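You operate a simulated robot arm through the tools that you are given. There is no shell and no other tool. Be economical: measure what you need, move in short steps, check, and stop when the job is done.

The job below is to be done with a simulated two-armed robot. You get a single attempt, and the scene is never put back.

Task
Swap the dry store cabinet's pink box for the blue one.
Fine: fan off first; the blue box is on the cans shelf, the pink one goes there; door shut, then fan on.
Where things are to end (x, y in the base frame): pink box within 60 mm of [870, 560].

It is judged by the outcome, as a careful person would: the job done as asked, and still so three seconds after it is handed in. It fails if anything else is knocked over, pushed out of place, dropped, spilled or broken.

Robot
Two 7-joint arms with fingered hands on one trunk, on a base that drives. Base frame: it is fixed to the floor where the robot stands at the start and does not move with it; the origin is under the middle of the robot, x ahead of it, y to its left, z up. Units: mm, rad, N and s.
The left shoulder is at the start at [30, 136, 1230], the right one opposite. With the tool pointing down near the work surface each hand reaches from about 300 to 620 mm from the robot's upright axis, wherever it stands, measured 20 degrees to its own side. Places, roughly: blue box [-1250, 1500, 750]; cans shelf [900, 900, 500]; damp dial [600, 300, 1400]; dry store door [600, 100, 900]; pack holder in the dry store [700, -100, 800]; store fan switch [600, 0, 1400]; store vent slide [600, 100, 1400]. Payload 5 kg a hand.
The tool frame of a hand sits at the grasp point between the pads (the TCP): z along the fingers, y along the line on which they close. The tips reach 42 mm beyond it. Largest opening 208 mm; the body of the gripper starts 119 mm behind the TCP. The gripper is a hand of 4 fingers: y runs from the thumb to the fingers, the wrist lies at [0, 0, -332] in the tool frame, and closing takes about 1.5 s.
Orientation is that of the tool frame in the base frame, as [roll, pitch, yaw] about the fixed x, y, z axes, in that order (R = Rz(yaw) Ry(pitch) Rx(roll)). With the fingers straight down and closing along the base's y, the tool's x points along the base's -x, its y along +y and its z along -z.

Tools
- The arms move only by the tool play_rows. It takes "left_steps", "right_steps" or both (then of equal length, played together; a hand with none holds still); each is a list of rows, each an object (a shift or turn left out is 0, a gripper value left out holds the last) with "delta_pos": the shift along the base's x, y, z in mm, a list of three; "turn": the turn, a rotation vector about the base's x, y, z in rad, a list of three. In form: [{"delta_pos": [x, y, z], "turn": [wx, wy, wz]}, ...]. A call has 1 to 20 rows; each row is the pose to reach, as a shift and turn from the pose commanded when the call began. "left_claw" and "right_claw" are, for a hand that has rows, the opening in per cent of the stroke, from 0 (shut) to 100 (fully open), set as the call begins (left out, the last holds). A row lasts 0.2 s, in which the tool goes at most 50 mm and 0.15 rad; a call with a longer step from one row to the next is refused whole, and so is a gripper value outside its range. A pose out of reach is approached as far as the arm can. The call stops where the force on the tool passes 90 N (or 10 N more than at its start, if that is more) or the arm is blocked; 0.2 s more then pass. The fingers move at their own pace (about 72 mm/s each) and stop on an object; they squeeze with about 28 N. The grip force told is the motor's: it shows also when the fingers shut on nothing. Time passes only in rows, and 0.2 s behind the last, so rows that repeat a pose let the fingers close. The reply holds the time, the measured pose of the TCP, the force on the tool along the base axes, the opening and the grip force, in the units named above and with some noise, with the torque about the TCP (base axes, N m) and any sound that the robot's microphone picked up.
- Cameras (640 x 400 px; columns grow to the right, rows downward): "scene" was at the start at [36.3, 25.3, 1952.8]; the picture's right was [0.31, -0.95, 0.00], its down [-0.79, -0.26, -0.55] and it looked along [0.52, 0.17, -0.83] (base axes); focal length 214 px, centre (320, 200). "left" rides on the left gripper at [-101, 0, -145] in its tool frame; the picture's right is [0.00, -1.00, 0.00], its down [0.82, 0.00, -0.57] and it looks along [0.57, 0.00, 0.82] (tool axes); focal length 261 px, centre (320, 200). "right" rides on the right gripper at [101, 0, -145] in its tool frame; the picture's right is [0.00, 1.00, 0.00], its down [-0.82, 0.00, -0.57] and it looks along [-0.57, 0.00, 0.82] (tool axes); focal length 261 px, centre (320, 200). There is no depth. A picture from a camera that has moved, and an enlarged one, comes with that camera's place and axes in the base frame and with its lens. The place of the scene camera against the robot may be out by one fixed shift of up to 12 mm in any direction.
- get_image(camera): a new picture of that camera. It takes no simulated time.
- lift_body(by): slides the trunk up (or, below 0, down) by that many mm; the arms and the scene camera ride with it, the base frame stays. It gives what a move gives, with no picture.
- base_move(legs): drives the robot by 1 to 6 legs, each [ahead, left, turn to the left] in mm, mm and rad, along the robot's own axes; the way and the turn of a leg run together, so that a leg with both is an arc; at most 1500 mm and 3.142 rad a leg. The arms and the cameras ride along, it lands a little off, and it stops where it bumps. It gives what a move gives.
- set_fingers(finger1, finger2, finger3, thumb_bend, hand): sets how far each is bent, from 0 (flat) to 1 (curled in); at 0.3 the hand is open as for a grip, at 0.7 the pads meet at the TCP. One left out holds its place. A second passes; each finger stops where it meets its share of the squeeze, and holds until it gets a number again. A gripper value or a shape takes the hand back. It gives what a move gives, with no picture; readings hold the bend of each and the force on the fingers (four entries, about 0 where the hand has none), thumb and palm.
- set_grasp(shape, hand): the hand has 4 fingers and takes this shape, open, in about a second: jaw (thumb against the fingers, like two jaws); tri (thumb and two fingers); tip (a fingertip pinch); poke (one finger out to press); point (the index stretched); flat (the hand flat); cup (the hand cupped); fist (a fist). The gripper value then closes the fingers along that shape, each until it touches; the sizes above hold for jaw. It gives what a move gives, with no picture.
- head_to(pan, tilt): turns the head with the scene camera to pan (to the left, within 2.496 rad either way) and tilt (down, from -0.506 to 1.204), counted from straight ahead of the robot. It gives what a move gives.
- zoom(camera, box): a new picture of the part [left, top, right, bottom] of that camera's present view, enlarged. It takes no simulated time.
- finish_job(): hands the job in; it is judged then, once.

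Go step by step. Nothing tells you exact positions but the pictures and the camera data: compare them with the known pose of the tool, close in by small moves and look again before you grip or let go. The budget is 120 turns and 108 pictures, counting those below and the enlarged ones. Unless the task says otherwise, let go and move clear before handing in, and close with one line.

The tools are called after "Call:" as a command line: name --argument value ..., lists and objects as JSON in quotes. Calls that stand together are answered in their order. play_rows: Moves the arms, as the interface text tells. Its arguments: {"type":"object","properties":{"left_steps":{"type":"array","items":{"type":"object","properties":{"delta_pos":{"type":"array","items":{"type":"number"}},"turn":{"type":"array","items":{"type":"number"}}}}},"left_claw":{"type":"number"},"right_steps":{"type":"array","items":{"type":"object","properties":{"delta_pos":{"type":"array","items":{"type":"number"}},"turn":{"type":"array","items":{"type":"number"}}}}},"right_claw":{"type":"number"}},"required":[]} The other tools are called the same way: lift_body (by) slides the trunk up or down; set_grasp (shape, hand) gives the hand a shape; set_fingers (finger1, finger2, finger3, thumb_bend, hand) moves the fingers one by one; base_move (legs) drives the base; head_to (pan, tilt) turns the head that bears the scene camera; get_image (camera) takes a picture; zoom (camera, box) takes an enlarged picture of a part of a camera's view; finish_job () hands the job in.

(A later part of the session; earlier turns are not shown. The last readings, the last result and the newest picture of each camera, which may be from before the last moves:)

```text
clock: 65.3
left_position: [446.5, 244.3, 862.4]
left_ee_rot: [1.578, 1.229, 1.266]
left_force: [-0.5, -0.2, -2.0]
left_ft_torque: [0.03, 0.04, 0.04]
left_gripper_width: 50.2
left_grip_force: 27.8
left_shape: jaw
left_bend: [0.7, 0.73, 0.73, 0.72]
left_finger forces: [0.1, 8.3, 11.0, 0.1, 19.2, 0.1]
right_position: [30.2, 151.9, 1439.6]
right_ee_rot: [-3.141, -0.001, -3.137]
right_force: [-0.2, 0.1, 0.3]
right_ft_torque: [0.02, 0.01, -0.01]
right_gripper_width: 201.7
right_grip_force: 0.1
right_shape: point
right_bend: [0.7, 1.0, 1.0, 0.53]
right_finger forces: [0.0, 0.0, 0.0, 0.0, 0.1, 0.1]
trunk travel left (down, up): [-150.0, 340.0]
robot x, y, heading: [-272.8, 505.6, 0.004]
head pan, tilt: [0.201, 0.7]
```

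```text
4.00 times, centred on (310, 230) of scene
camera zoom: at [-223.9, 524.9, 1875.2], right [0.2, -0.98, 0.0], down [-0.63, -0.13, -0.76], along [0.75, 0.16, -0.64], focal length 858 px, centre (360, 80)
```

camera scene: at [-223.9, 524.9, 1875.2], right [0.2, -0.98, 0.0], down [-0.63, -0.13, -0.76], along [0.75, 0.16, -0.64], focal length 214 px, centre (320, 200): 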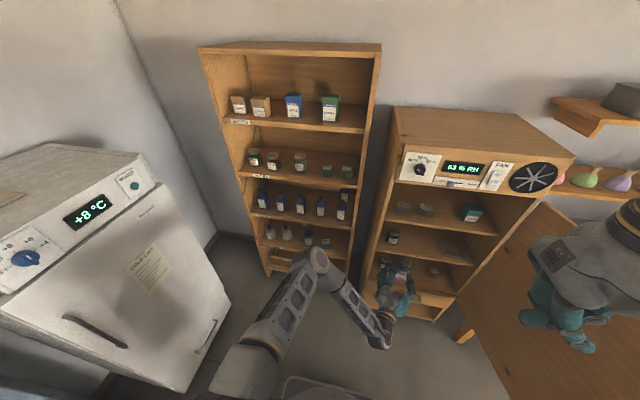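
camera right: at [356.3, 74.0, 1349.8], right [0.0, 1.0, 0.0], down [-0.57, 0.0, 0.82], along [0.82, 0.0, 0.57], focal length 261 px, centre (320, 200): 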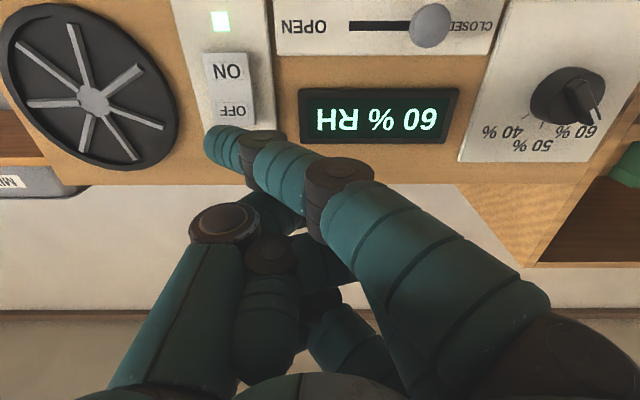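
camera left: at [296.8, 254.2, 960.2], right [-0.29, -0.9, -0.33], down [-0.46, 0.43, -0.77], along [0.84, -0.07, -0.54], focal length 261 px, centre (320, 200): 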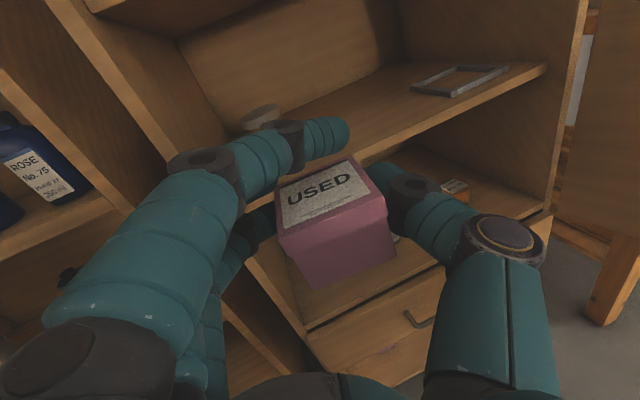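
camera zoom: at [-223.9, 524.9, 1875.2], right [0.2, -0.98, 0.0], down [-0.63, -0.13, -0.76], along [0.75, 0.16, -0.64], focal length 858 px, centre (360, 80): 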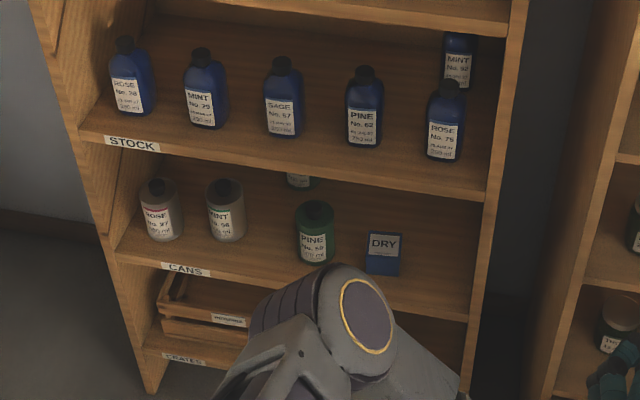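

The cans shelf top is at about z = 525, front edge x ≈ 724, right panel inside y ≈ 519; the blue box stands near [808, 693]. I'll lower the trunk and bring the pink box in front of the right part of the shelf.

Call:
lift_body --by -145

Call:
play_rows --left_steps '[{"delta_pos": [-2, 42, -10]}, {"delta_pos": [-4, 84, -22]}, {"delta_pos": [-6, 126, -34]}, {"delta_pos": [-8, 168, -46]}, {"delta_pos": [-10, 210, -58]}, {"delta_pos": [-12, 252, -70]}, {"delta_pos": [-14, 294, -82]}, {"delta_pos": [-16, 336, -92]}, {"delta_pos": [-16, 336, -92]}]'

Call:
get_image --camera "left"

```text
clock: 67.0
left_position: [444.0, 243.6, 719.3]
left_ee_rot: [1.576, 1.228, 1.265]
left_force: [0.5, 0.2, -0.8]
left_ft_torque: [0.01, 0.0, 0.04]
left_gripper_width: 50.4
left_grip_force: 28.7
left_shape: jaw
left_bend: [0.7, 0.73, 0.73, 0.72]
left_finger forces: [0.0, 8.3, 10.9, 0.1, 19.1, 0.0]
right_position: [29.7, 151.9, 1292.8]
right_ee_rot: [3.141, 0.0, -3.136]
right_force: [0.5, 0.0, 0.5]
right_ft_torque: [0.02, -0.03, -0.02]
right_gripper_width: 201.6
right_grip_force: 0.1
right_shape: point
right_bend: [0.7, 1.0, 1.0, 0.53]
right_finger forces: [0.0, 0.0, 0.0, 0.0, 0.0, 0.0]
trunk travel left (down, up): [-5.0, 485.0]
robot x, y, heading: [-278.4, 506.6, 0.007]
head pan, tilt: [0.201, 0.7]
```

```text
clock: 69.0
left_position: [427.8, 577.4, 625.6]
left_ee_rot: [1.578, 1.229, 1.265]
left_force: [0.2, -0.2, -1.7]
left_ft_torque: [0.0, -0.01, -0.01]
left_gripper_width: 50.0
left_grip_force: 27.9
left_shape: jaw
left_bend: [0.7, 0.73, 0.73, 0.72]
left_finger forces: [0.0, 8.4, 11.1, 0.1, 19.0, 0.0]
right_position: [30.2, 152.3, 1292.9]
right_ee_rot: [3.142, 0.0, -3.137]
right_force: [0.3, 0.4, 0.1]
right_ft_torque: [0.06, -0.01, -0.02]
right_gripper_width: 201.7
right_grip_force: 0.0
right_shape: point
right_bend: [0.7, 1.0, 1.0, 0.53]
right_finger forces: [0.0, 0.1, 0.0, 0.0, 0.0, 0.0]
trunk travel left (down, up): [-5.0, 485.0]
robot x, y, heading: [-278.7, 503.1, 0.005]
head pan, tilt: [0.201, 0.7]
```

```text
53 pictures are left
camera left: at [279.8, 588.6, 722.9], right [-0.29, -0.9, -0.33], down [-0.46, 0.43, -0.77], along [0.84, -0.07, -0.54], focal length 261 px, centre (320, 200)
```

left: 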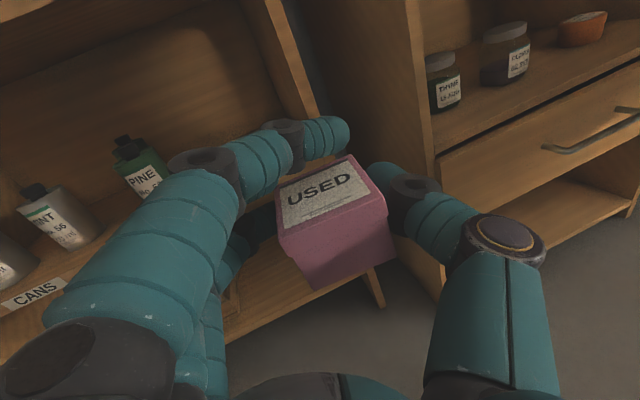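

The panel's inner face is near y = 518 and the box would ride in at y ≈ 570. I'll shift 6 mm left and drive forward 260 mm.

Call:
play_rows --left_steps '[{"delta_pos": [0, 6, 2]}, {"delta_pos": [0, 6, 2]}]'

Call:
base_move --legs '[[260, 0, 0]]'

Call:
get_image --camera "left"

Call:
get_image --camera "scene"

```text
clock: 69.6
left_position: [427.3, 584.4, 627.6]
left_ee_rot: [1.578, 1.229, 1.264]
left_force: [-0.5, -0.5, -2.1]
left_ft_torque: [-0.04, 0.01, 0.03]
left_gripper_width: 49.9
left_grip_force: 28.3
left_shape: jaw
left_bend: [0.7, 0.73, 0.73, 0.72]
left_finger forces: [0.1, 8.4, 11.1, 0.0, 19.0, 0.0]
right_position: [30.6, 153.7, 1293.3]
right_ee_rot: [3.14, -0.001, -3.136]
right_force: [0.2, -0.2, -0.1]
right_ft_torque: [0.03, 0.02, 0.02]
right_gripper_width: 201.8
right_grip_force: 0.1
right_shape: point
right_bend: [0.7, 1.0, 1.0, 0.53]
right_finger forces: [0.0, 0.0, 0.0, 0.1, 0.0, 0.1]
trunk travel left (down, up): [-5.0, 485.0]
robot x, y, heading: [-279.1, 506.5, 0.008]
head pan, tilt: [0.201, 0.7]
```

```text
clock: 71.5
left_position: [682.9, 584.6, 627.1]
left_ee_rot: [1.579, 1.23, 1.27]
left_force: [0.0, -0.7, -3.0]
left_ft_torque: [0.0, -0.05, -0.06]
left_gripper_width: 50.2
left_grip_force: 27.6
left_shape: jaw
left_bend: [0.7, 0.73, 0.73, 0.72]
left_finger forces: [0.1, 8.4, 11.2, 0.0, 19.0, 0.0]
right_position: [285.0, 154.1, 1293.9]
right_ee_rot: [-3.141, -0.002, -3.137]
right_force: [0.8, 1.0, -0.9]
right_ft_torque: [0.06, 0.18, -0.02]
right_gripper_width: 201.5
right_grip_force: 0.1
right_shape: point
right_bend: [0.7, 1.0, 1.0, 0.53]
right_finger forces: [0.1, 0.0, 0.0, 0.1, 0.0, 0.0]
trunk travel left (down, up): [-5.0, 485.0]
robot x, y, heading: [-22.9, 510.5, 0.007]
head pan, tilt: [0.201, 0.7]
```

```text
52 pictures are left
camera left: at [534.5, 596.4, 724.4], right [-0.29, -0.9, -0.33], down [-0.46, 0.43, -0.77], along [0.84, -0.07, -0.54], focal length 261 px, centre (320, 200)
```

left: 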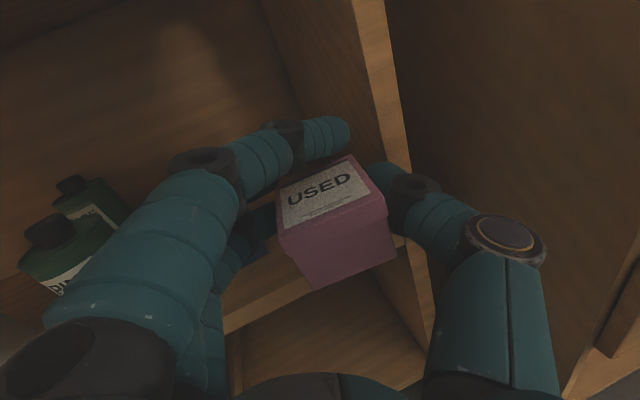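

```text
51 pictures are left
camera scene: at [31.8, 526.8, 1730.1], right [0.2, -0.98, 0.0], down [-0.63, -0.13, -0.76], along [0.75, 0.16, -0.65], focal length 214 px, centre (320, 200)
```

scene: 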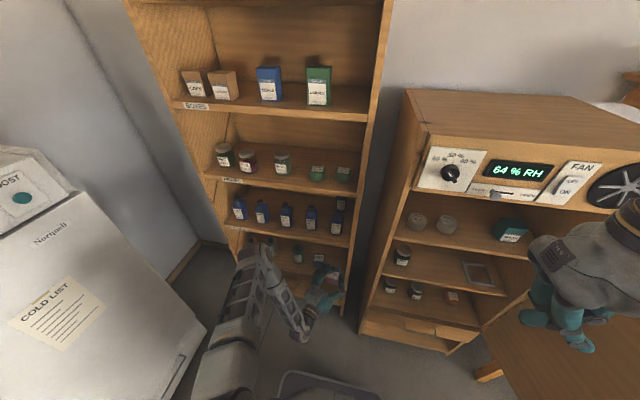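

I'll shift 12 mm further from the panel, then move in the rest of the way by arm in small rows.

Call:
play_rows --left_steps '[{"delta_pos": [0, 12, 0]}, {"delta_pos": [30, 12, 0]}, {"delta_pos": [60, 12, 0]}, {"delta_pos": [80, 12, -5]}, {"delta_pos": [95, 12, -10]}, {"delta_pos": [95, 12, -10]}]'

Call:
get_image --camera "left"

```text
clock: 72.9
left_position: [776.8, 595.5, 618.7]
left_ee_rot: [1.577, 1.227, 1.266]
left_force: [0.2, 0.2, -0.8]
left_ft_torque: [0.04, 0.02, -0.01]
left_gripper_width: 50.1
left_grip_force: 27.8
left_shape: jaw
left_bend: [0.7, 0.73, 0.73, 0.72]
left_finger forces: [0.0, 8.3, 11.1, 0.0, 18.8, 0.1]
right_position: [284.2, 153.9, 1293.8]
right_ee_rot: [3.141, -0.002, -3.135]
right_force: [0.2, -0.5, -0.4]
right_ft_torque: [0.12, -0.05, 0.0]
right_gripper_width: 201.5
right_grip_force: 0.1
right_shape: point
right_bend: [0.7, 1.0, 1.0, 0.53]
right_finger forces: [0.1, 0.1, 0.1, 0.0, 0.0, 0.1]
trunk travel left (down, up): [-5.0, 485.0]
robot x, y, heading: [-20.8, 507.3, 0.009]
head pan, tilt: [0.201, 0.7]
```

```text
50 pictures are left
camera left: at [628.4, 608.2, 715.7], right [-0.29, -0.9, -0.33], down [-0.46, 0.43, -0.77], along [0.84, -0.07, -0.54], focal length 261 px, centre (320, 200)
```

left: 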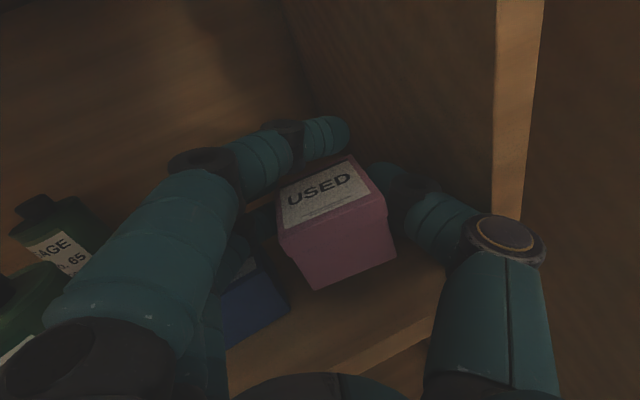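

The blue box is closer than I thought, with its right-front corner near [747, 641], so I'll set the pink one down first nearer the front edge. I pull back 27 mm and right 10 mm and look.

Call:
play_rows --left_steps '[{"delta_pos": [-15, 0, 0]}, {"delta_pos": [-27, -10, 0]}, {"delta_pos": [-27, -10, 0]}]'

Call:
zoom --camera "left" --box '[120, 100, 520, 350]'

Call:
zoom --camera "scene" --box '[220, 200, 380, 320]'

```text
clock: 73.7
left_position: [750.0, 587.1, 617.6]
left_ee_rot: [1.575, 1.228, 1.263]
left_force: [-0.7, -0.2, -1.9]
left_ft_torque: [-0.01, 0.0, -0.02]
left_gripper_width: 49.8
left_grip_force: 28.5
left_shape: jaw
left_bend: [0.7, 0.73, 0.73, 0.72]
left_finger forces: [0.0, 8.5, 11.4, 0.0, 19.2, 0.0]
right_position: [284.5, 154.7, 1294.8]
right_ee_rot: [-3.141, -0.001, -3.136]
right_force: [0.2, -0.6, 0.0]
right_ft_torque: [0.02, 0.02, -0.01]
right_gripper_width: 201.8
right_grip_force: 0.1
right_shape: point
right_bend: [0.7, 1.0, 1.0, 0.53]
right_finger forces: [0.0, 0.1, 0.1, 0.0, 0.1, 0.0]
trunk travel left (down, up): [-5.0, 485.0]
robot x, y, heading: [-22.7, 504.9, 0.009]
head pan, tilt: [0.201, 0.7]
```

```text
1.60 times, centred on (320, 225) of left
camera zoom: at [601.6, 598.6, 714.7], right [-0.29, -0.9, -0.33], down [-0.46, 0.43, -0.77], along [0.84, -0.07, -0.54], focal length 417 px, centre (320, 160)
```

zoom: 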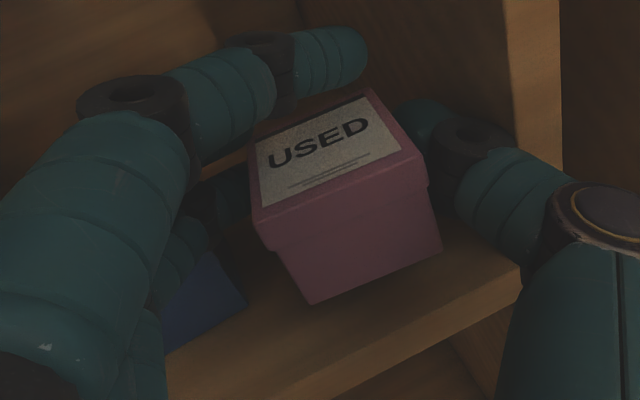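

```text
3.33 times, centred on (300, 260) of scene
camera zoom: at [30.2, 526.8, 1730.2], right [0.2, -0.98, 0.0], down [-0.63, -0.13, -0.76], along [0.75, 0.16, -0.64], focal length 715 px, centre (387, 0)
```

zoom: 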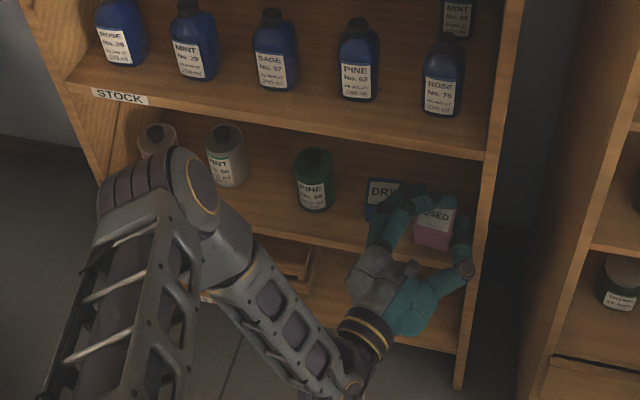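

The blue box's front face is really at x ≈ 785 and its right side at y ≈ 658, so there is room. I'll go 8 mm further in and lower the pink box gently towards the shelf.

Call:
play_rows --left_steps '[{"delta_pos": [8, 0, 0]}, {"delta_pos": [8, 0, -8]}, {"delta_pos": [8, 0, -15]}, {"delta_pos": [8, 0, -20]}, {"delta_pos": [8, 0, -23]}, {"delta_pos": [8, 0, -23]}]'

Call:
zoom --camera "left" --box '[120, 100, 520, 350]'

```text
clock: 75.1
left_position: [757.2, 586.6, 607.4]
left_ee_rot: [1.507, 1.223, 1.201]
left_force: [-17.6, -1.7, 84.9]
left_ft_torque: [5.28, -1.3, -0.22]
left_gripper_width: 48.5
left_grip_force: 28.1
left_shape: jaw
left_bend: [0.7, 0.73, 0.73, 0.72]
left_finger forces: [0.2, 12.0, 90.1, 0.0, 34.3, 0.1]
right_position: [278.3, 151.4, 1294.4]
right_ee_rot: [3.14, 0.004, -3.136]
right_force: [0.0, -0.2, -0.7]
right_ft_torque: [0.03, 0.01, -0.03]
right_gripper_width: 201.8
right_grip_force: 0.1
right_shape: point
right_bend: [0.7, 1.0, 1.0, 0.53]
right_finger forces: [0.0, 0.0, 0.0, 0.1, 0.0, 0.0]
trunk travel left (down, up): [-5.0, 485.0]
robot x, y, heading: [-19.2, 502.6, 0.008]
head pan, tilt: [0.201, 0.7]
```

```text
1.60 times, centred on (320, 225) of left
camera zoom: at [607.7, 597.7, 701.1], right [-0.28, -0.9, -0.34], down [-0.44, 0.43, -0.78], along [0.85, -0.07, -0.52], focal length 417 px, centre (320, 160)
```

zoom: 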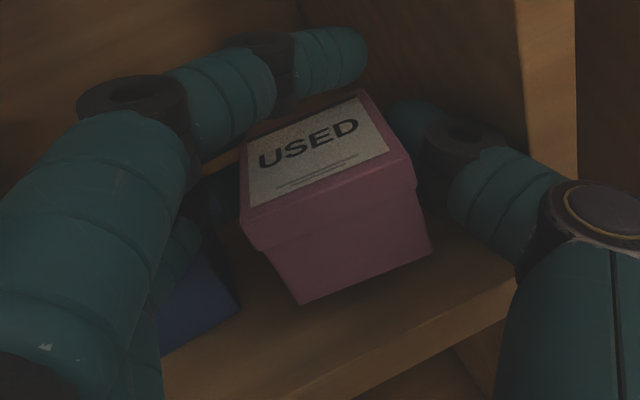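

Finger 3 met the top of the blue box, so I lift off at once. I'll come back out a little, turn the hand to point straight ahead so the finger side stays in front of the blue box, and look.

Call:
play_rows --left_steps '[{"delta_pos": [0, 0, 20]}, {"delta_pos": [-5, 0, 35]}, {"delta_pos": [-35, 5, 35], "turn": [0, 0, 0.1]}, {"delta_pos": [-55, 10, 35], "turn": [0, 0, 0.2]}, {"delta_pos": [-60, 12, 35], "turn": [0, 0, 0.3]}, {"delta_pos": [-60, 12, 35], "turn": [0, 0, 0.3]}]'

Call:
get_image --camera "left"

Call:
zoom --camera "scene" --box '[220, 200, 380, 320]'

```text
clock: 76.5
left_position: [698.1, 600.5, 630.3]
left_ee_rot: [1.58, 1.226, 1.568]
left_force: [0.5, -0.2, -2.5]
left_ft_torque: [0.0, 0.02, 0.01]
left_gripper_width: 48.7
left_grip_force: 28.2
left_shape: jaw
left_bend: [0.7, 0.73, 0.73, 0.72]
left_finger forces: [0.0, 8.8, 11.8, 0.0, 19.6, 0.1]
right_position: [283.7, 153.6, 1293.0]
right_ee_rot: [-3.141, -0.001, -3.136]
right_force: [-0.2, 0.4, -0.5]
right_ft_torque: [0.07, 0.03, -0.01]
right_gripper_width: 201.7
right_grip_force: 0.0
right_shape: point
right_bend: [0.7, 1.0, 1.0, 0.53]
right_finger forces: [0.1, 0.0, 0.1, 0.1, 0.0, 0.1]
trunk travel left (down, up): [-5.0, 485.0]
robot x, y, heading: [-21.4, 506.2, 0.008]
head pan, tilt: [0.201, 0.7]
```

```text
46 pictures are left
camera left: at [553.1, 567.8, 726.3], right [-0.01, -0.94, -0.33], down [-0.57, 0.28, -0.77], along [0.82, 0.18, -0.54], focal length 261 px, centre (320, 200)
```

left: 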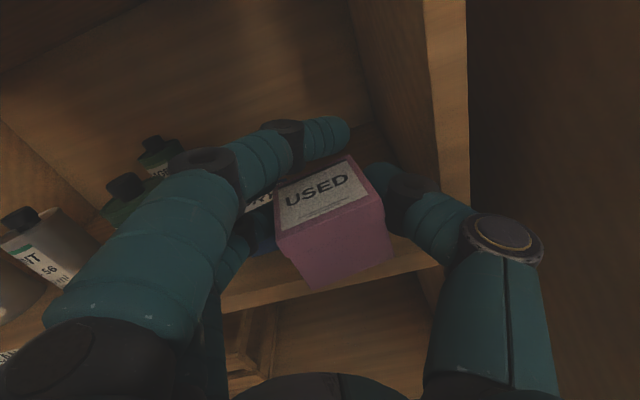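

```text
3.33 times, centred on (300, 260) of scene
camera zoom: at [30.0, 526.9, 1730.3], right [0.2, -0.98, 0.0], down [-0.63, -0.13, -0.76], along [0.75, 0.16, -0.64], focal length 715 px, centre (387, 0)
```

zoom: 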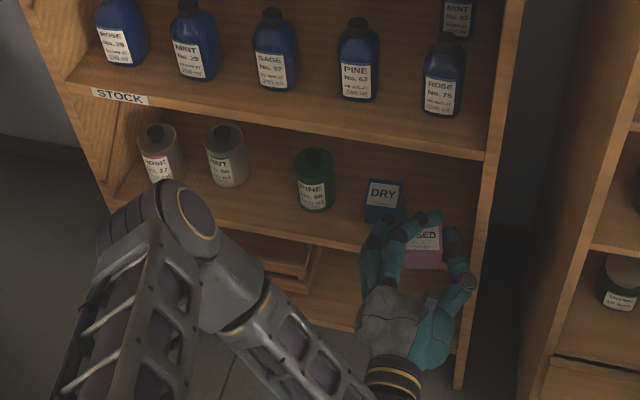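

The blue box is undisturbed at about [801, 698]. I'll move straight in to x ≈ 762 and lower in small steps, watching the finger forces.

Call:
play_rows --left_steps '[{"delta_pos": [30, 0, 0]}, {"delta_pos": [50, 0, 0]}, {"delta_pos": [64, 0, 0]}, {"delta_pos": [64, 0, -12]}, {"delta_pos": [64, 0, -22]}, {"delta_pos": [64, 0, -28]}, {"delta_pos": [64, 0, -28]}]'

Call:
get_image --camera "left"

```text
clock: 77.6
left_position: [761.9, 609.8, 617.4]
left_ee_rot: [1.547, 1.229, 1.551]
left_force: [-22.6, 18.5, 17.2]
left_ft_torque: [0.08, 0.83, -2.75]
left_gripper_width: 47.1
left_grip_force: 28.0
left_shape: jaw
left_bend: [0.7, 0.73, 0.72, 0.72]
left_finger forces: [0.0, 9.7, 20.6, 0.0, 47.5, 0.1]
right_position: [282.7, 155.9, 1292.9]
right_ee_rot: [3.141, -0.002, -3.134]
right_force: [1.8, 0.2, 0.3]
right_ft_torque: [0.15, 0.17, 0.01]
right_gripper_width: 201.7
right_grip_force: 0.0
right_shape: point
right_bend: [0.7, 1.0, 1.0, 0.53]
right_finger forces: [0.0, 0.1, 0.0, 0.0, 0.0, 0.1]
trunk travel left (down, up): [-5.0, 485.0]
robot x, y, heading: [-23.7, 503.8, 0.004]
head pan, tilt: [0.201, 0.7]
stopped in row 5 (left hand): the force on the tool passed its limit at 92 N (the readings are from after the stop); the commanded pose is now the measured one
```

```text
44 pictures are left
camera left: at [615.1, 575.1, 712.4], right [0.0, -0.94, -0.33], down [-0.57, 0.27, -0.78], along [0.82, 0.19, -0.53], focal length 261 px, centre (320, 200)
```

left: 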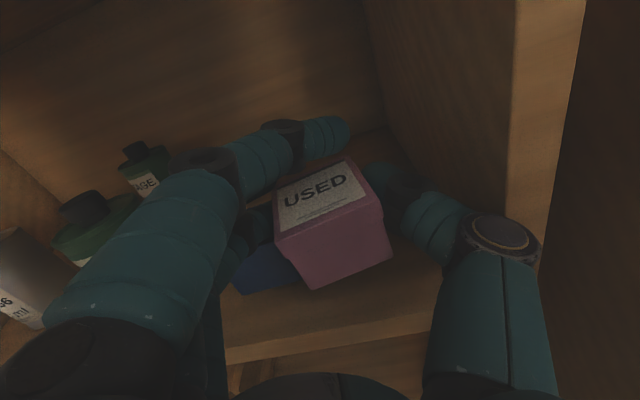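

The thumb knuckle touched the panel's front edge. I'll back off 18 mm so the knuckle stays in front of the panel, and lower there; the box will still stand on the shelf and I can push it in later.

Call:
play_rows --left_steps '[{"delta_pos": [-8, 0, 4]}, {"delta_pos": [-18, -2, 4]}, {"delta_pos": [-18, -2, -6]}, {"delta_pos": [-18, -2, -14]}, {"delta_pos": [-18, -2, -20]}, {"delta_pos": [-18, -2, -20]}]'

Call:
zoom --camera "left" --box '[120, 100, 560, 375]'

```text
clock: 78.8
left_position: [747.2, 602.8, 613.6]
left_ee_rot: [1.446, 1.224, 1.448]
left_force: [-16.7, 1.7, 38.1]
left_ft_torque: [2.47, -0.92, -0.58]
left_gripper_width: 46.2
left_grip_force: 28.2
left_shape: jaw
left_bend: [0.7, 0.74, 0.73, 0.73]
left_finger forces: [0.1, 5.7, 52.5, 0.0, 23.0, 0.1]
right_position: [282.3, 155.8, 1292.9]
right_ee_rot: [3.14, -0.002, -3.132]
right_force: [2.1, 1.2, 0.0]
right_ft_torque: [-0.19, 0.2, 0.0]
right_gripper_width: 201.7
right_grip_force: 0.0
right_shape: point
right_bend: [0.7, 1.0, 1.0, 0.53]
right_finger forces: [0.0, 0.0, 0.0, 0.0, 0.1, 0.0]
trunk travel left (down, up): [-5.0, 485.0]
robot x, y, heading: [-24.9, 505.3, 0.005]
head pan, tilt: [0.201, 0.7]
stopped in row 6 (left hand): the force on the tool passed its limit at 96 N (the readings are from after the stop); the commanded pose is now the measured one
```

```text
1.45 times, centred on (340, 238) of left
camera zoom: at [598.9, 567.7, 704.0], right [0.01, -0.94, -0.33], down [-0.54, 0.28, -0.8], along [0.84, 0.18, -0.5], focal length 379 px, centre (291, 146)
```

zoom: 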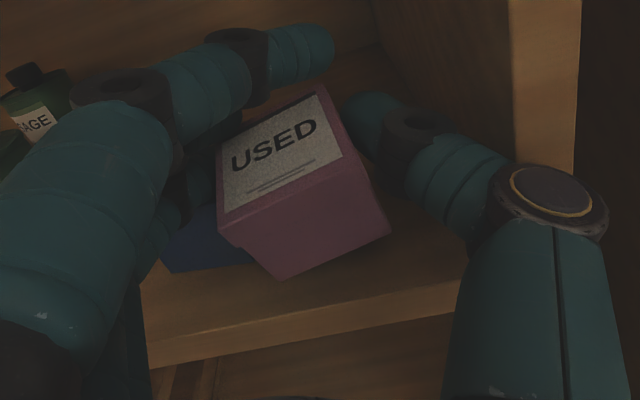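

Finger 3 bears on something again before the box is down. I'll look from the head camera before lifting away.

Call:
zoom --camera "scene" --box '[280, 220, 360, 280]'

Call:
play_rows --left_steps '[{"delta_pos": [0, 0, 15]}, {"delta_pos": [0, 0, 25]}, {"delta_pos": [-40, 0, 25]}, {"delta_pos": [-70, 0, 25]}, {"delta_pos": [-70, 0, 25]}]'

Call:
get_image --camera "left"

```text
6.67 times, centred on (320, 250) of scene
camera zoom: at [26.7, 528.2, 1730.1], right [0.21, -0.98, 0.0], down [-0.63, -0.13, -0.77], along [0.75, 0.16, -0.64], focal length 1430 px, centre (320, -133)
```

zoom: 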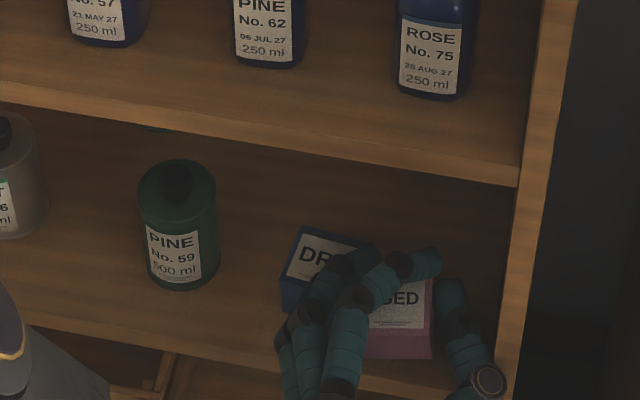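

```text
clock: 80.0
left_position: [677.8, 602.6, 630.4]
left_ee_rot: [1.486, 1.227, 1.485]
left_force: [-0.2, -0.2, -2.4]
left_ft_torque: [-0.01, 0.01, -0.02]
left_gripper_width: 45.5
left_grip_force: 28.1
left_shape: jaw
left_bend: [0.7, 0.74, 0.72, 0.72]
left_finger forces: [0.1, 4.4, 13.7, 0.0, 15.9, 0.1]
right_position: [283.3, 155.5, 1293.2]
right_ee_rot: [3.14, 0.0, -3.136]
right_force: [0.4, -0.1, -0.7]
right_ft_torque: [-0.01, -0.02, -0.02]
right_gripper_width: 201.8
right_grip_force: 0.1
right_shape: point
right_bend: [0.7, 1.0, 1.0, 0.53]
right_finger forces: [0.1, 0.1, 0.0, 0.0, 0.0, 0.0]
trunk travel left (down, up): [-5.0, 485.0]
robot x, y, heading: [-20.1, 506.3, 0.009]
head pan, tilt: [0.201, 0.7]
```

```text
41 pictures are left
camera left: at [529.5, 567.1, 723.9], right [0.0, -0.94, -0.33], down [-0.55, 0.28, -0.79], along [0.84, 0.18, -0.52], focal length 261 px, centre (320, 200)
```

left: 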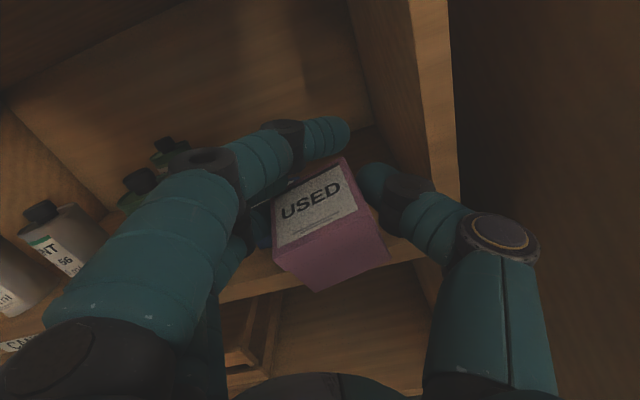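

The fingers do overlap the blue box, so there's no room for the pink box while the blue one stands there. I'll set the pink box down temporarily on the free middle of the cabinet's shelf, swap the blue one first, and then bring the pink one here.

Call:
base_move --legs '[[-265, 0, 0], [0, -350, 0]]'

Call:
lift_body --by 225

Call:
play_rows --left_steps '[{"delta_pos": [0, -45, 0]}, {"delta_pos": [0, -90, 0]}, {"delta_pos": [0, -135, 0]}, {"delta_pos": [0, -175, 5]}, {"delta_pos": [0, -175, 5]}]'

Call:
get_image --camera "left"

```text
clock: 83.8
left_position: [411.3, 243.8, 631.2]
left_ee_rot: [1.484, 1.226, 1.475]
left_force: [-0.3, -0.2, -2.0]
left_ft_torque: [0.03, 0.01, 0.07]
left_gripper_width: 45.7
left_grip_force: 28.2
left_shape: jaw
left_bend: [0.7, 0.74, 0.72, 0.72]
left_finger forces: [0.0, 4.4, 13.6, 0.0, 15.8, 0.0]
right_position: [10.9, -200.0, 1293.6]
right_ee_rot: [3.14, -0.001, 3.14]
right_force: [0.6, -0.6, -0.3]
right_ft_torque: [0.08, -0.01, 0.04]
right_gripper_width: 201.6
right_grip_force: 0.0
right_shape: point
right_bend: [0.7, 1.0, 1.0, 0.53]
right_finger forces: [0.1, 0.0, 0.0, 0.0, 0.0, 0.1]
trunk travel left (down, up): [-5.0, 485.0]
robot x, y, heading: [-294.3, 155.2, -0.001]
head pan, tilt: [0.201, 0.7]
```

```text
clock: 86.2
left_position: [410.8, 245.4, 856.1]
left_ee_rot: [1.484, 1.228, 1.473]
left_force: [-0.1, 0.1, -2.2]
left_ft_torque: [-0.02, -0.02, 0.02]
left_gripper_width: 45.6
left_grip_force: 27.6
left_shape: jaw
left_bend: [0.7, 0.74, 0.72, 0.72]
left_finger forces: [0.0, 4.5, 13.6, 0.1, 15.8, 0.1]
right_position: [11.9, -197.2, 1517.2]
right_ee_rot: [3.141, -0.003, 3.14]
right_force: [0.6, 0.7, -0.5]
right_ft_torque: [-0.03, 0.01, -0.01]
right_gripper_width: 201.7
right_grip_force: 0.0
right_shape: point
right_bend: [0.7, 1.0, 1.0, 0.53]
right_finger forces: [0.0, 0.1, 0.0, 0.0, 0.0, 0.1]
trunk travel left (down, up): [-230.0, 260.0]
robot x, y, heading: [-292.5, 158.7, -0.002]
head pan, tilt: [0.201, 0.7]
```

```text
clock: 87.4
left_position: [413.4, 69.9, 861.6]
left_ee_rot: [1.484, 1.23, 1.472]
left_force: [0.5, 0.2, -1.3]
left_ft_torque: [0.02, 0.04, -0.06]
left_gripper_width: 45.8
left_grip_force: 27.6
left_shape: jaw
left_bend: [0.7, 0.74, 0.72, 0.72]
left_finger forces: [0.0, 4.3, 13.6, 0.1, 15.7, 0.1]
right_position: [11.9, -196.5, 1517.3]
right_ee_rot: [-3.141, -0.001, 3.139]
right_force: [-0.8, 1.0, -0.6]
right_ft_torque: [-0.11, 0.01, 0.02]
right_gripper_width: 201.7
right_grip_force: 0.0
right_shape: point
right_bend: [0.7, 1.0, 1.0, 0.53]
right_finger forces: [0.1, 0.1, 0.0, 0.0, 0.0, 0.1]
trunk travel left (down, up): [-230.0, 260.0]
robot x, y, heading: [-289.4, 150.5, -0.002]
head pan, tilt: [0.201, 0.7]
```

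```text
40 pictures are left
camera left: at [264.5, 37.8, 953.7], right [0.0, -0.94, -0.33], down [-0.54, 0.28, -0.79], along [0.84, 0.18, -0.52], focal length 261 px, centre (320, 200)
```

left: 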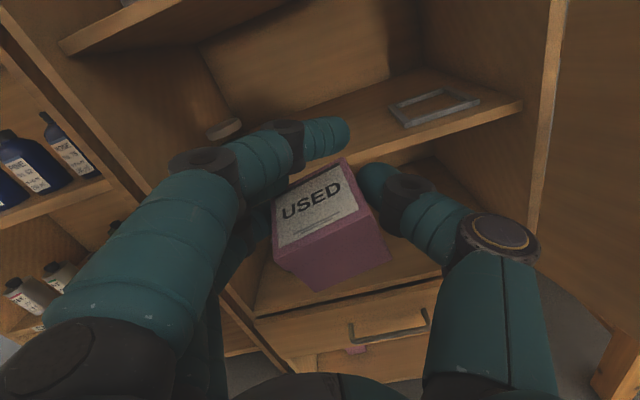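

The shelf's middle is free between the jar at left and the frame at right. I'll drive in 285 mm and lower the pink box there.

Call:
base_move --legs '[[285, 0, 0]]'

Call:
play_rows --left_steps '[{"delta_pos": [0, 0, -8]}, {"delta_pos": [0, 0, -16]}, {"delta_pos": [0, 0, -22]}, {"delta_pos": [0, 0, -26]}, {"delta_pos": [0, 0, -26]}]'

Call:
get_image --camera "left"

```text
clock: 89.4
left_position: [699.9, 69.9, 859.6]
left_ee_rot: [1.488, 1.227, 1.476]
left_force: [0.2, 0.4, -2.2]
left_ft_torque: [-0.04, -0.02, -0.02]
left_gripper_width: 45.8
left_grip_force: 28.2
left_shape: jaw
left_bend: [0.7, 0.74, 0.72, 0.72]
left_finger forces: [0.0, 4.4, 13.5, 0.0, 15.7, 0.0]
right_position: [301.1, -198.2, 1518.6]
right_ee_rot: [-3.141, -0.003, 3.14]
right_force: [1.5, 0.9, 0.0]
right_ft_torque: [0.07, 0.15, -0.01]
right_gripper_width: 201.5
right_grip_force: 0.0
right_shape: point
right_bend: [0.7, 1.0, 1.0, 0.53]
right_finger forces: [0.0, 0.0, 0.1, 0.0, 0.0, 0.1]
trunk travel left (down, up): [-230.0, 260.0]
robot x, y, heading: [-0.9, 152.6, -0.008]
head pan, tilt: [0.201, 0.7]
```

```text
clock: 90.6
left_position: [698.8, 69.5, 835.5]
left_ee_rot: [1.482, 1.227, 1.473]
left_force: [1.7, -1.5, 4.0]
left_ft_torque: [0.13, 0.03, -0.03]
left_gripper_width: 45.6
left_grip_force: 28.2
left_shape: jaw
left_bend: [0.7, 0.74, 0.72, 0.72]
left_finger forces: [0.0, 6.5, 14.6, 0.1, 15.6, 0.1]
right_position: [298.9, -198.8, 1518.9]
right_ee_rot: [3.141, -0.002, 3.141]
right_force: [-0.2, 0.6, 0.8]
right_ft_torque: [0.04, -0.03, 0.0]
right_gripper_width: 201.9
right_grip_force: 0.0
right_shape: point
right_bend: [0.7, 1.0, 1.0, 0.53]
right_finger forces: [0.1, 0.0, 0.0, 0.1, 0.0, 0.1]
trunk travel left (down, up): [-230.0, 260.0]
robot x, y, heading: [-5.3, 154.7, -0.007]
head pan, tilt: [0.201, 0.7]
```

```text
39 pictures are left
camera left: at [550.7, 37.5, 927.6], right [0.0, -0.94, -0.33], down [-0.54, 0.28, -0.79], along [0.84, 0.18, -0.51], focal length 261 px, centre (320, 200)
```

left: 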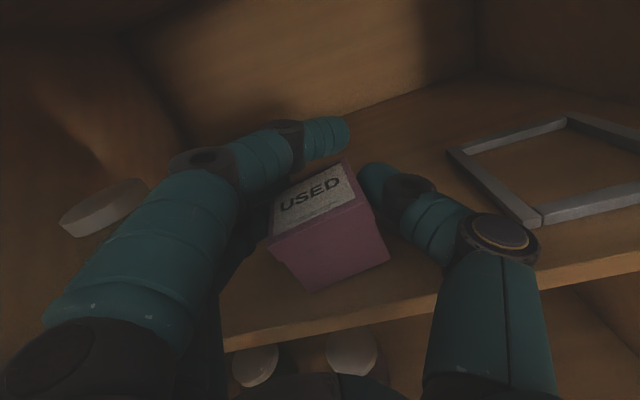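

The box has just touched the shelf. I'll lower a few millimetres more, then open a little to let it settle.

Call:
play_rows --left_steps '[{"delta_pos": [0, 0, -3]}, {"delta_pos": [0, 0, -6]}, {"delta_pos": [0, 0, -6]}]'

Call:
play_rows --left_claw 42 --left_steps '[{}, {}, {}, {}, {}]'

Call:
get_image --camera "left"

```text
clock: 91.4
left_position: [699.0, 68.2, 832.1]
left_ee_rot: [1.466, 1.229, 1.459]
left_force: [4.7, -4.4, 27.8]
left_ft_torque: [0.83, -0.65, -0.12]
left_gripper_width: 45.5
left_grip_force: 28.0
left_shape: jaw
left_bend: [0.7, 0.74, 0.72, 0.72]
left_finger forces: [0.0, 19.5, 12.5, 0.1, 14.5, 0.0]
right_position: [297.8, -199.3, 1518.4]
right_ee_rot: [-3.141, 0.0, 3.14]
right_force: [0.3, 0.2, 0.8]
right_ft_torque: [0.06, 0.01, 0.01]
right_gripper_width: 201.9
right_grip_force: 0.1
right_shape: point
right_bend: [0.7, 1.0, 1.0, 0.53]
right_finger forces: [0.0, 0.0, 0.1, 0.1, 0.0, 0.0]
trunk travel left (down, up): [-230.0, 260.0]
robot x, y, heading: [0.3, 152.3, -0.009]
head pan, tilt: [0.201, 0.7]
```

```text
clock: 92.6
left_position: [697.0, 68.1, 827.8]
left_ee_rot: [1.485, 1.226, 1.474]
left_force: [-1.1, 1.0, 1.1]
left_ft_torque: [-0.01, 0.09, -0.15]
left_gripper_width: 86.5
left_grip_force: 0.0
left_shape: jaw
left_bend: [0.73, 0.73, 0.73, 0.7]
left_finger forces: [0.0, 0.0, 0.0, 0.0, 1.4, 0.0]
right_position: [299.4, -198.1, 1518.2]
right_ee_rot: [-3.141, -0.001, 3.14]
right_force: [1.0, 0.0, -0.3]
right_ft_torque: [0.08, 0.01, -0.02]
right_gripper_width: 201.8
right_grip_force: 0.1
right_shape: point
right_bend: [0.7, 1.0, 1.0, 0.53]
right_finger forces: [0.0, 0.0, 0.1, 0.0, 0.1, 0.1]
trunk travel left (down, up): [-230.0, 260.0]
robot x, y, heading: [-4.3, 152.6, -0.005]
head pan, tilt: [0.201, 0.7]
```

```text
38 pictures are left
camera left: at [550.2, 36.8, 921.1], right [-0.01, -0.94, -0.33], down [-0.54, 0.28, -0.79], along [0.84, 0.18, -0.52], focal length 261 px, centre (320, 200)
```

left: 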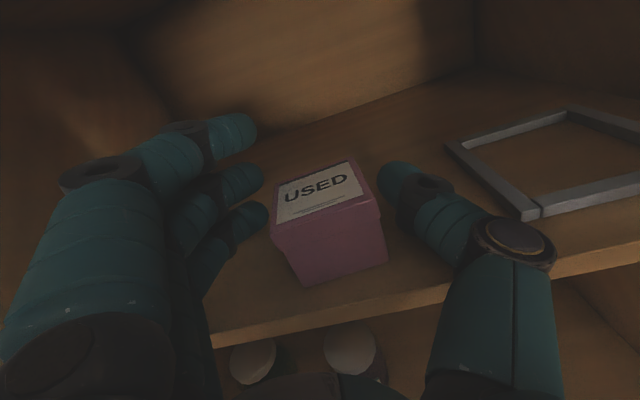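

The pink box stands level at about [708, 67] on the cabinet shelf. I'll withdraw straight back and go to the cans shelf for the blue one.

Call:
play_rows --left_steps '[{"delta_pos": [0, 0, 4]}, {"delta_pos": [-30, 0, 5]}, {"delta_pos": [-70, 0, 8]}, {"delta_pos": [-90, 0, 10]}, {"delta_pos": [-90, 0, 10]}]'

Call:
base_move --legs '[[-285, 0, 0], [0, 440, 0]]'

Call:
lift_body --by -225

Call:
get_image --camera "left"

```text
clock: 93.8
left_position: [610.9, 70.9, 840.7]
left_ee_rot: [1.485, 1.227, 1.472]
left_force: [0.6, -0.4, -0.5]
left_ft_torque: [0.0, 0.02, 0.01]
left_gripper_width: 86.8
left_grip_force: 0.0
left_shape: jaw
left_bend: [0.73, 0.73, 0.73, 0.7]
left_finger forces: [0.1, 0.0, 0.0, 0.0, 0.0, 0.0]
right_position: [299.4, -198.8, 1518.3]
right_ee_rot: [3.141, -0.002, 3.139]
right_force: [0.7, 0.4, -1.4]
right_ft_torque: [0.01, 0.04, -0.01]
right_gripper_width: 201.4
right_grip_force: 0.1
right_shape: point
right_bend: [0.7, 1.0, 1.0, 0.53]
right_finger forces: [0.0, 0.0, 0.1, 0.0, 0.0, 0.1]
trunk travel left (down, up): [-230.0, 260.0]
robot x, y, heading: [-1.9, 158.1, -0.004]
head pan, tilt: [0.201, 0.7]
```

```text
clock: 98.0
left_position: [325.7, 509.3, 839.0]
left_ee_rot: [1.483, 1.228, 1.474]
left_force: [0.5, -0.2, -0.3]
left_ft_torque: [-0.04, 0.05, -0.02]
left_gripper_width: 86.9
left_grip_force: 0.0
left_shape: jaw
left_bend: [0.73, 0.73, 0.73, 0.7]
left_finger forces: [0.1, 0.1, 0.0, 0.0, 0.0, 0.0]
right_position: [14.4, 240.9, 1519.7]
right_ee_rot: [-3.14, -0.001, 3.14]
right_force: [0.2, 0.1, 1.4]
right_ft_torque: [-0.16, -0.03, -0.03]
right_gripper_width: 201.9
right_grip_force: 0.0
right_shape: point
right_bend: [0.7, 1.0, 1.0, 0.53]
right_finger forces: [0.0, 0.0, 0.1, 0.1, 0.1, 0.0]
trunk travel left (down, up): [-230.0, 260.0]
robot x, y, heading: [-291.6, 596.0, -0.005]
head pan, tilt: [0.201, 0.7]
```

```text
clock: 100.4
left_position: [326.4, 509.0, 615.1]
left_ee_rot: [1.481, 1.23, 1.474]
left_force: [0.2, -0.7, 0.1]
left_ft_torque: [-0.01, 0.05, 0.01]
left_gripper_width: 86.6
left_grip_force: 0.1
left_shape: jaw
left_bend: [0.73, 0.73, 0.73, 0.7]
left_finger forces: [0.0, 0.0, 0.0, 0.0, 0.1, 0.0]
right_position: [14.6, 241.4, 1294.0]
right_ee_rot: [3.141, -0.002, -3.141]
right_force: [0.0, 0.1, 0.5]
right_ft_torque: [-0.05, 0.0, -0.01]
right_gripper_width: 201.8
right_grip_force: 0.1
right_shape: point
right_bend: [0.7, 1.0, 1.0, 0.53]
right_finger forces: [0.0, 0.0, 0.0, 0.1, 0.0, 0.0]
trunk travel left (down, up): [-5.0, 485.0]
robot x, y, heading: [-289.2, 592.8, -0.003]
head pan, tilt: [0.201, 0.7]
```

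```text
37 pictures are left
camera left: at [177.3, 476.5, 707.8], right [0.0, -0.94, -0.33], down [-0.54, 0.28, -0.79], along [0.84, 0.18, -0.52], focal length 261 px, centre (320, 200)
```

left: 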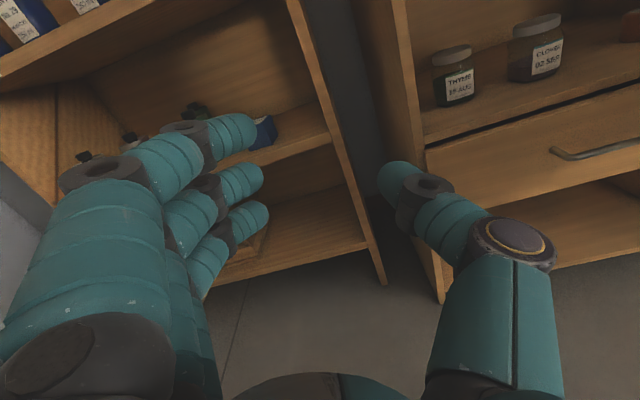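

I'm back at the cans shelf. I'll move the hand left in front of the blue box, turned slightly right, and look.

Call:
play_rows --left_claw 50 --left_steps '[{"delta_pos": [0, 40, 0], "turn": [0, 0, -0.04]}, {"delta_pos": [0, 80, 0], "turn": [0, 0, -0.08]}, {"delta_pos": [0, 120, 0], "turn": [0, 0, -0.12]}, {"delta_pos": [0, 160, -5], "turn": [0, 0, -0.16]}, {"delta_pos": [0, 195, -10], "turn": [0, 0, -0.16]}, {"delta_pos": [0, 195, -10], "turn": [0, 0, -0.16]}]'

Call:
base_move --legs '[[240, 0, 0.005]]'

Call:
get_image --camera "left"

Call:
zoom --camera "scene" --box '[240, 200, 400, 320]'

```text
clock: 101.8
left_position: [325.4, 705.5, 604.1]
left_ee_rot: [1.485, 1.229, 1.314]
left_force: [-0.4, -0.7, -0.1]
left_ft_torque: [0.03, 0.0, 0.01]
left_gripper_width: 103.4
left_grip_force: 0.0
left_shape: jaw
left_bend: [0.73, 0.73, 0.73, 0.7]
left_finger forces: [0.0, 0.2, 0.1, 0.0, 0.0, 0.0]
right_position: [14.8, 239.0, 1293.3]
right_ee_rot: [3.141, -0.002, 3.14]
right_force: [0.2, 0.3, 0.0]
right_ft_torque: [-0.07, -0.01, 0.03]
right_gripper_width: 201.7
right_grip_force: 0.1
right_shape: point
right_bend: [0.7, 1.0, 1.0, 0.53]
right_finger forces: [0.1, 0.0, 0.1, 0.1, 0.0, 0.1]
trunk travel left (down, up): [-5.0, 485.0]
robot x, y, heading: [-289.2, 590.7, -0.001]
head pan, tilt: [0.201, 0.7]
```

```text
clock: 103.6
left_position: [569.4, 711.4, 603.7]
left_ee_rot: [1.486, 1.228, 1.325]
left_force: [-0.1, -0.7, -0.8]
left_ft_torque: [-0.04, -0.07, -0.01]
left_gripper_width: 103.6
left_grip_force: 0.1
left_shape: jaw
left_bend: [0.73, 0.73, 0.73, 0.7]
left_finger forces: [0.1, 0.0, 0.1, 0.0, 0.0, 0.1]
right_position: [261.9, 243.4, 1291.5]
right_ee_rot: [-3.142, -0.002, -3.132]
right_force: [1.4, -0.1, 0.1]
right_ft_torque: [0.05, 0.13, 0.02]
right_gripper_width: 201.4
right_grip_force: 0.1
right_shape: point
right_bend: [0.7, 1.0, 1.0, 0.53]
right_finger forces: [0.0, 0.0, 0.0, 0.1, 0.0, 0.0]
trunk travel left (down, up): [-5.0, 485.0]
robot x, y, heading: [-44.3, 594.9, 0.006]
head pan, tilt: [0.201, 0.7]
```

```text
36 pictures are left
camera left: at [417.4, 701.6, 696.2], right [-0.15, -0.93, -0.33], down [-0.5, 0.36, -0.79], along [0.86, 0.05, -0.52], focal length 261 px, centre (320, 200)
```

left: 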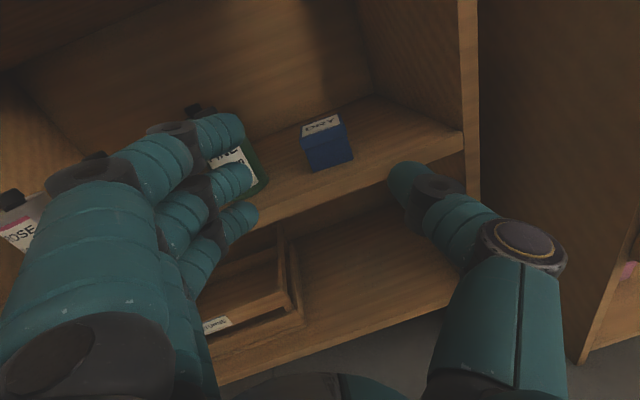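

```text
3.33 times, centred on (320, 260) of scene
camera zoom: at [8.2, 615.4, 1730.2], right [0.21, -0.98, 0.0], down [-0.63, -0.13, -0.76], along [0.75, 0.16, -0.65], focal length 715 px, centre (320, 0)
```

zoom: 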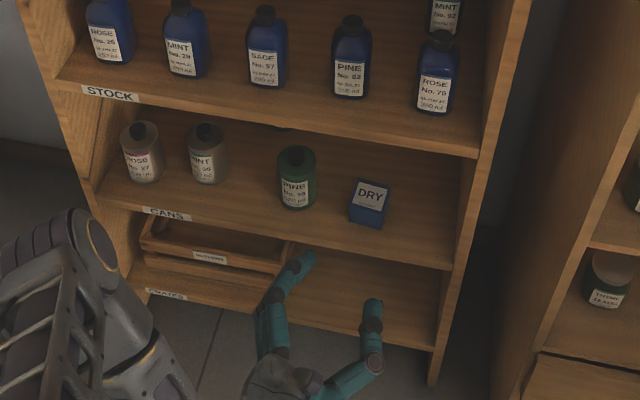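

The blue box is at about [800, 683], top z ≈ 585, with the green can's right edge at y ≈ 785. I'll line up nearly straight, lower, and drive in 140 mm.

Call:
play_rows --left_claw 45 --left_steps '[{"delta_pos": [0, -14, -6], "turn": [0, 0, 0.04]}, {"delta_pos": [0, -27, -11], "turn": [0, 0, 0.08]}, {"delta_pos": [0, -27, -11], "turn": [0, 0, 0.08]}]'

Call:
base_move --legs '[[140, 0, -0.006]]'

Call:
get_image --camera "left"

```text
clock: 104.4
left_position: [567.2, 684.4, 592.7]
left_ee_rot: [1.484, 1.229, 1.404]
left_force: [0.7, -0.8, 1.2]
left_ft_torque: [0.01, 0.02, 0.0]
left_gripper_width: 94.3
left_grip_force: 0.1
left_shape: jaw
left_bend: [0.73, 0.73, 0.73, 0.7]
left_finger forces: [0.0, 0.0, 0.0, 0.0, 0.1, 0.0]
right_position: [261.7, 244.5, 1293.0]
right_ee_rot: [3.141, -0.002, -3.133]
right_force: [0.2, 0.1, -0.1]
right_ft_torque: [-0.01, -0.01, 0.0]
right_gripper_width: 201.7
right_grip_force: 0.0
right_shape: point
right_bend: [0.7, 1.0, 1.0, 0.53]
right_finger forces: [0.0, 0.1, 0.0, 0.1, 0.1, 0.0]
trunk travel left (down, up): [-5.0, 485.0]
robot x, y, heading: [-50.2, 595.0, 0.007]
head pan, tilt: [0.201, 0.7]
```

```text
clock: 105.7
left_position: [707.0, 682.7, 590.8]
left_ee_rot: [1.487, 1.23, 1.4]
left_force: [0.7, 0.9, -0.4]
left_ft_torque: [-0.02, -0.08, -0.03]
left_gripper_width: 94.2
left_grip_force: 0.0
left_shape: jaw
left_bend: [0.73, 0.73, 0.73, 0.7]
left_finger forces: [0.0, 0.0, 0.1, 0.1, 0.1, 0.0]
right_position: [398.1, 241.4, 1293.1]
right_ee_rot: [-3.141, -0.004, -3.139]
right_force: [1.8, -1.1, -0.1]
right_ft_torque: [-0.06, 0.23, -0.01]
right_gripper_width: 201.6
right_grip_force: 0.1
right_shape: point
right_bend: [0.7, 1.0, 1.0, 0.53]
right_finger forces: [0.0, 0.0, 0.0, 0.1, 0.1, 0.0]
trunk travel left (down, up): [-5.0, 485.0]
robot x, y, heading: [92.5, 591.2, 0.004]
head pan, tilt: [0.201, 0.7]
```

```text
34 pictures are left
camera left: at [556.6, 661.2, 684.8], right [-0.08, -0.94, -0.33], down [-0.52, 0.32, -0.79], along [0.85, 0.11, -0.52], focal length 261 px, centre (320, 200)
```

left: 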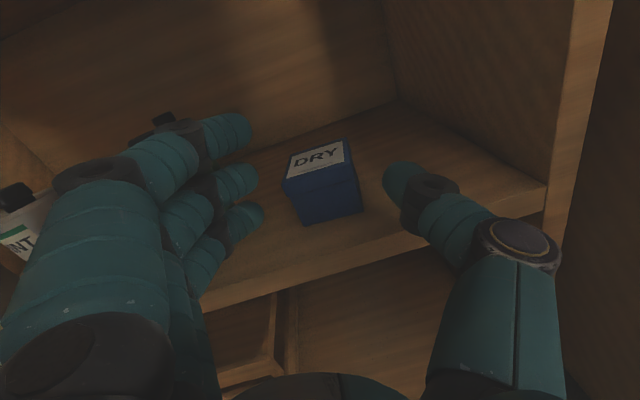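

The box is centred between thumb and fingers. I'll slide forward around it by arm.

Call:
play_rows --left_steps '[{"delta_pos": [25, -1, 0]}, {"delta_pos": [48, -2, -1]}, {"delta_pos": [62, -3, -2]}, {"delta_pos": [72, -3, -3]}, {"delta_pos": [72, -3, -3]}]'

Call:
get_image --camera "left"

```text
clock: 106.9
left_position: [779.4, 678.4, 588.6]
left_ee_rot: [1.483, 1.229, 1.397]
left_force: [0.2, -0.3, 0.7]
left_ft_torque: [0.01, -0.03, -0.02]
left_gripper_width: 94.3
left_grip_force: 0.1
left_shape: jaw
left_bend: [0.73, 0.73, 0.73, 0.7]
left_finger forces: [0.1, 0.0, 0.1, 0.0, 0.1, 0.0]
right_position: [396.8, 243.5, 1292.0]
right_ee_rot: [-3.14, -0.002, -3.139]
right_force: [0.0, -0.4, 0.4]
right_ft_torque: [-0.03, -0.02, -0.02]
right_gripper_width: 201.6
right_grip_force: 0.1
right_shape: point
right_bend: [0.7, 1.0, 1.0, 0.53]
right_finger forces: [0.0, 0.0, 0.0, 0.1, 0.1, 0.0]
trunk travel left (down, up): [-5.0, 485.0]
robot x, y, heading: [92.0, 597.3, 0.005]
head pan, tilt: [0.201, 0.7]
```

```text
33 pictures are left
camera left: at [629.2, 657.0, 681.4], right [-0.08, -0.94, -0.33], down [-0.52, 0.32, -0.79], along [0.85, 0.11, -0.52], focal length 261 px, centre (320, 200)
```

left: 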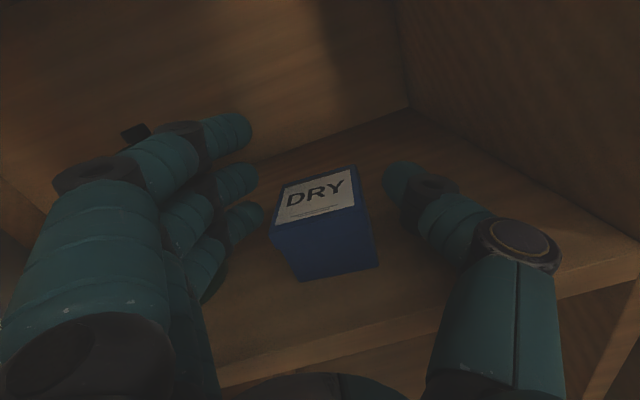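

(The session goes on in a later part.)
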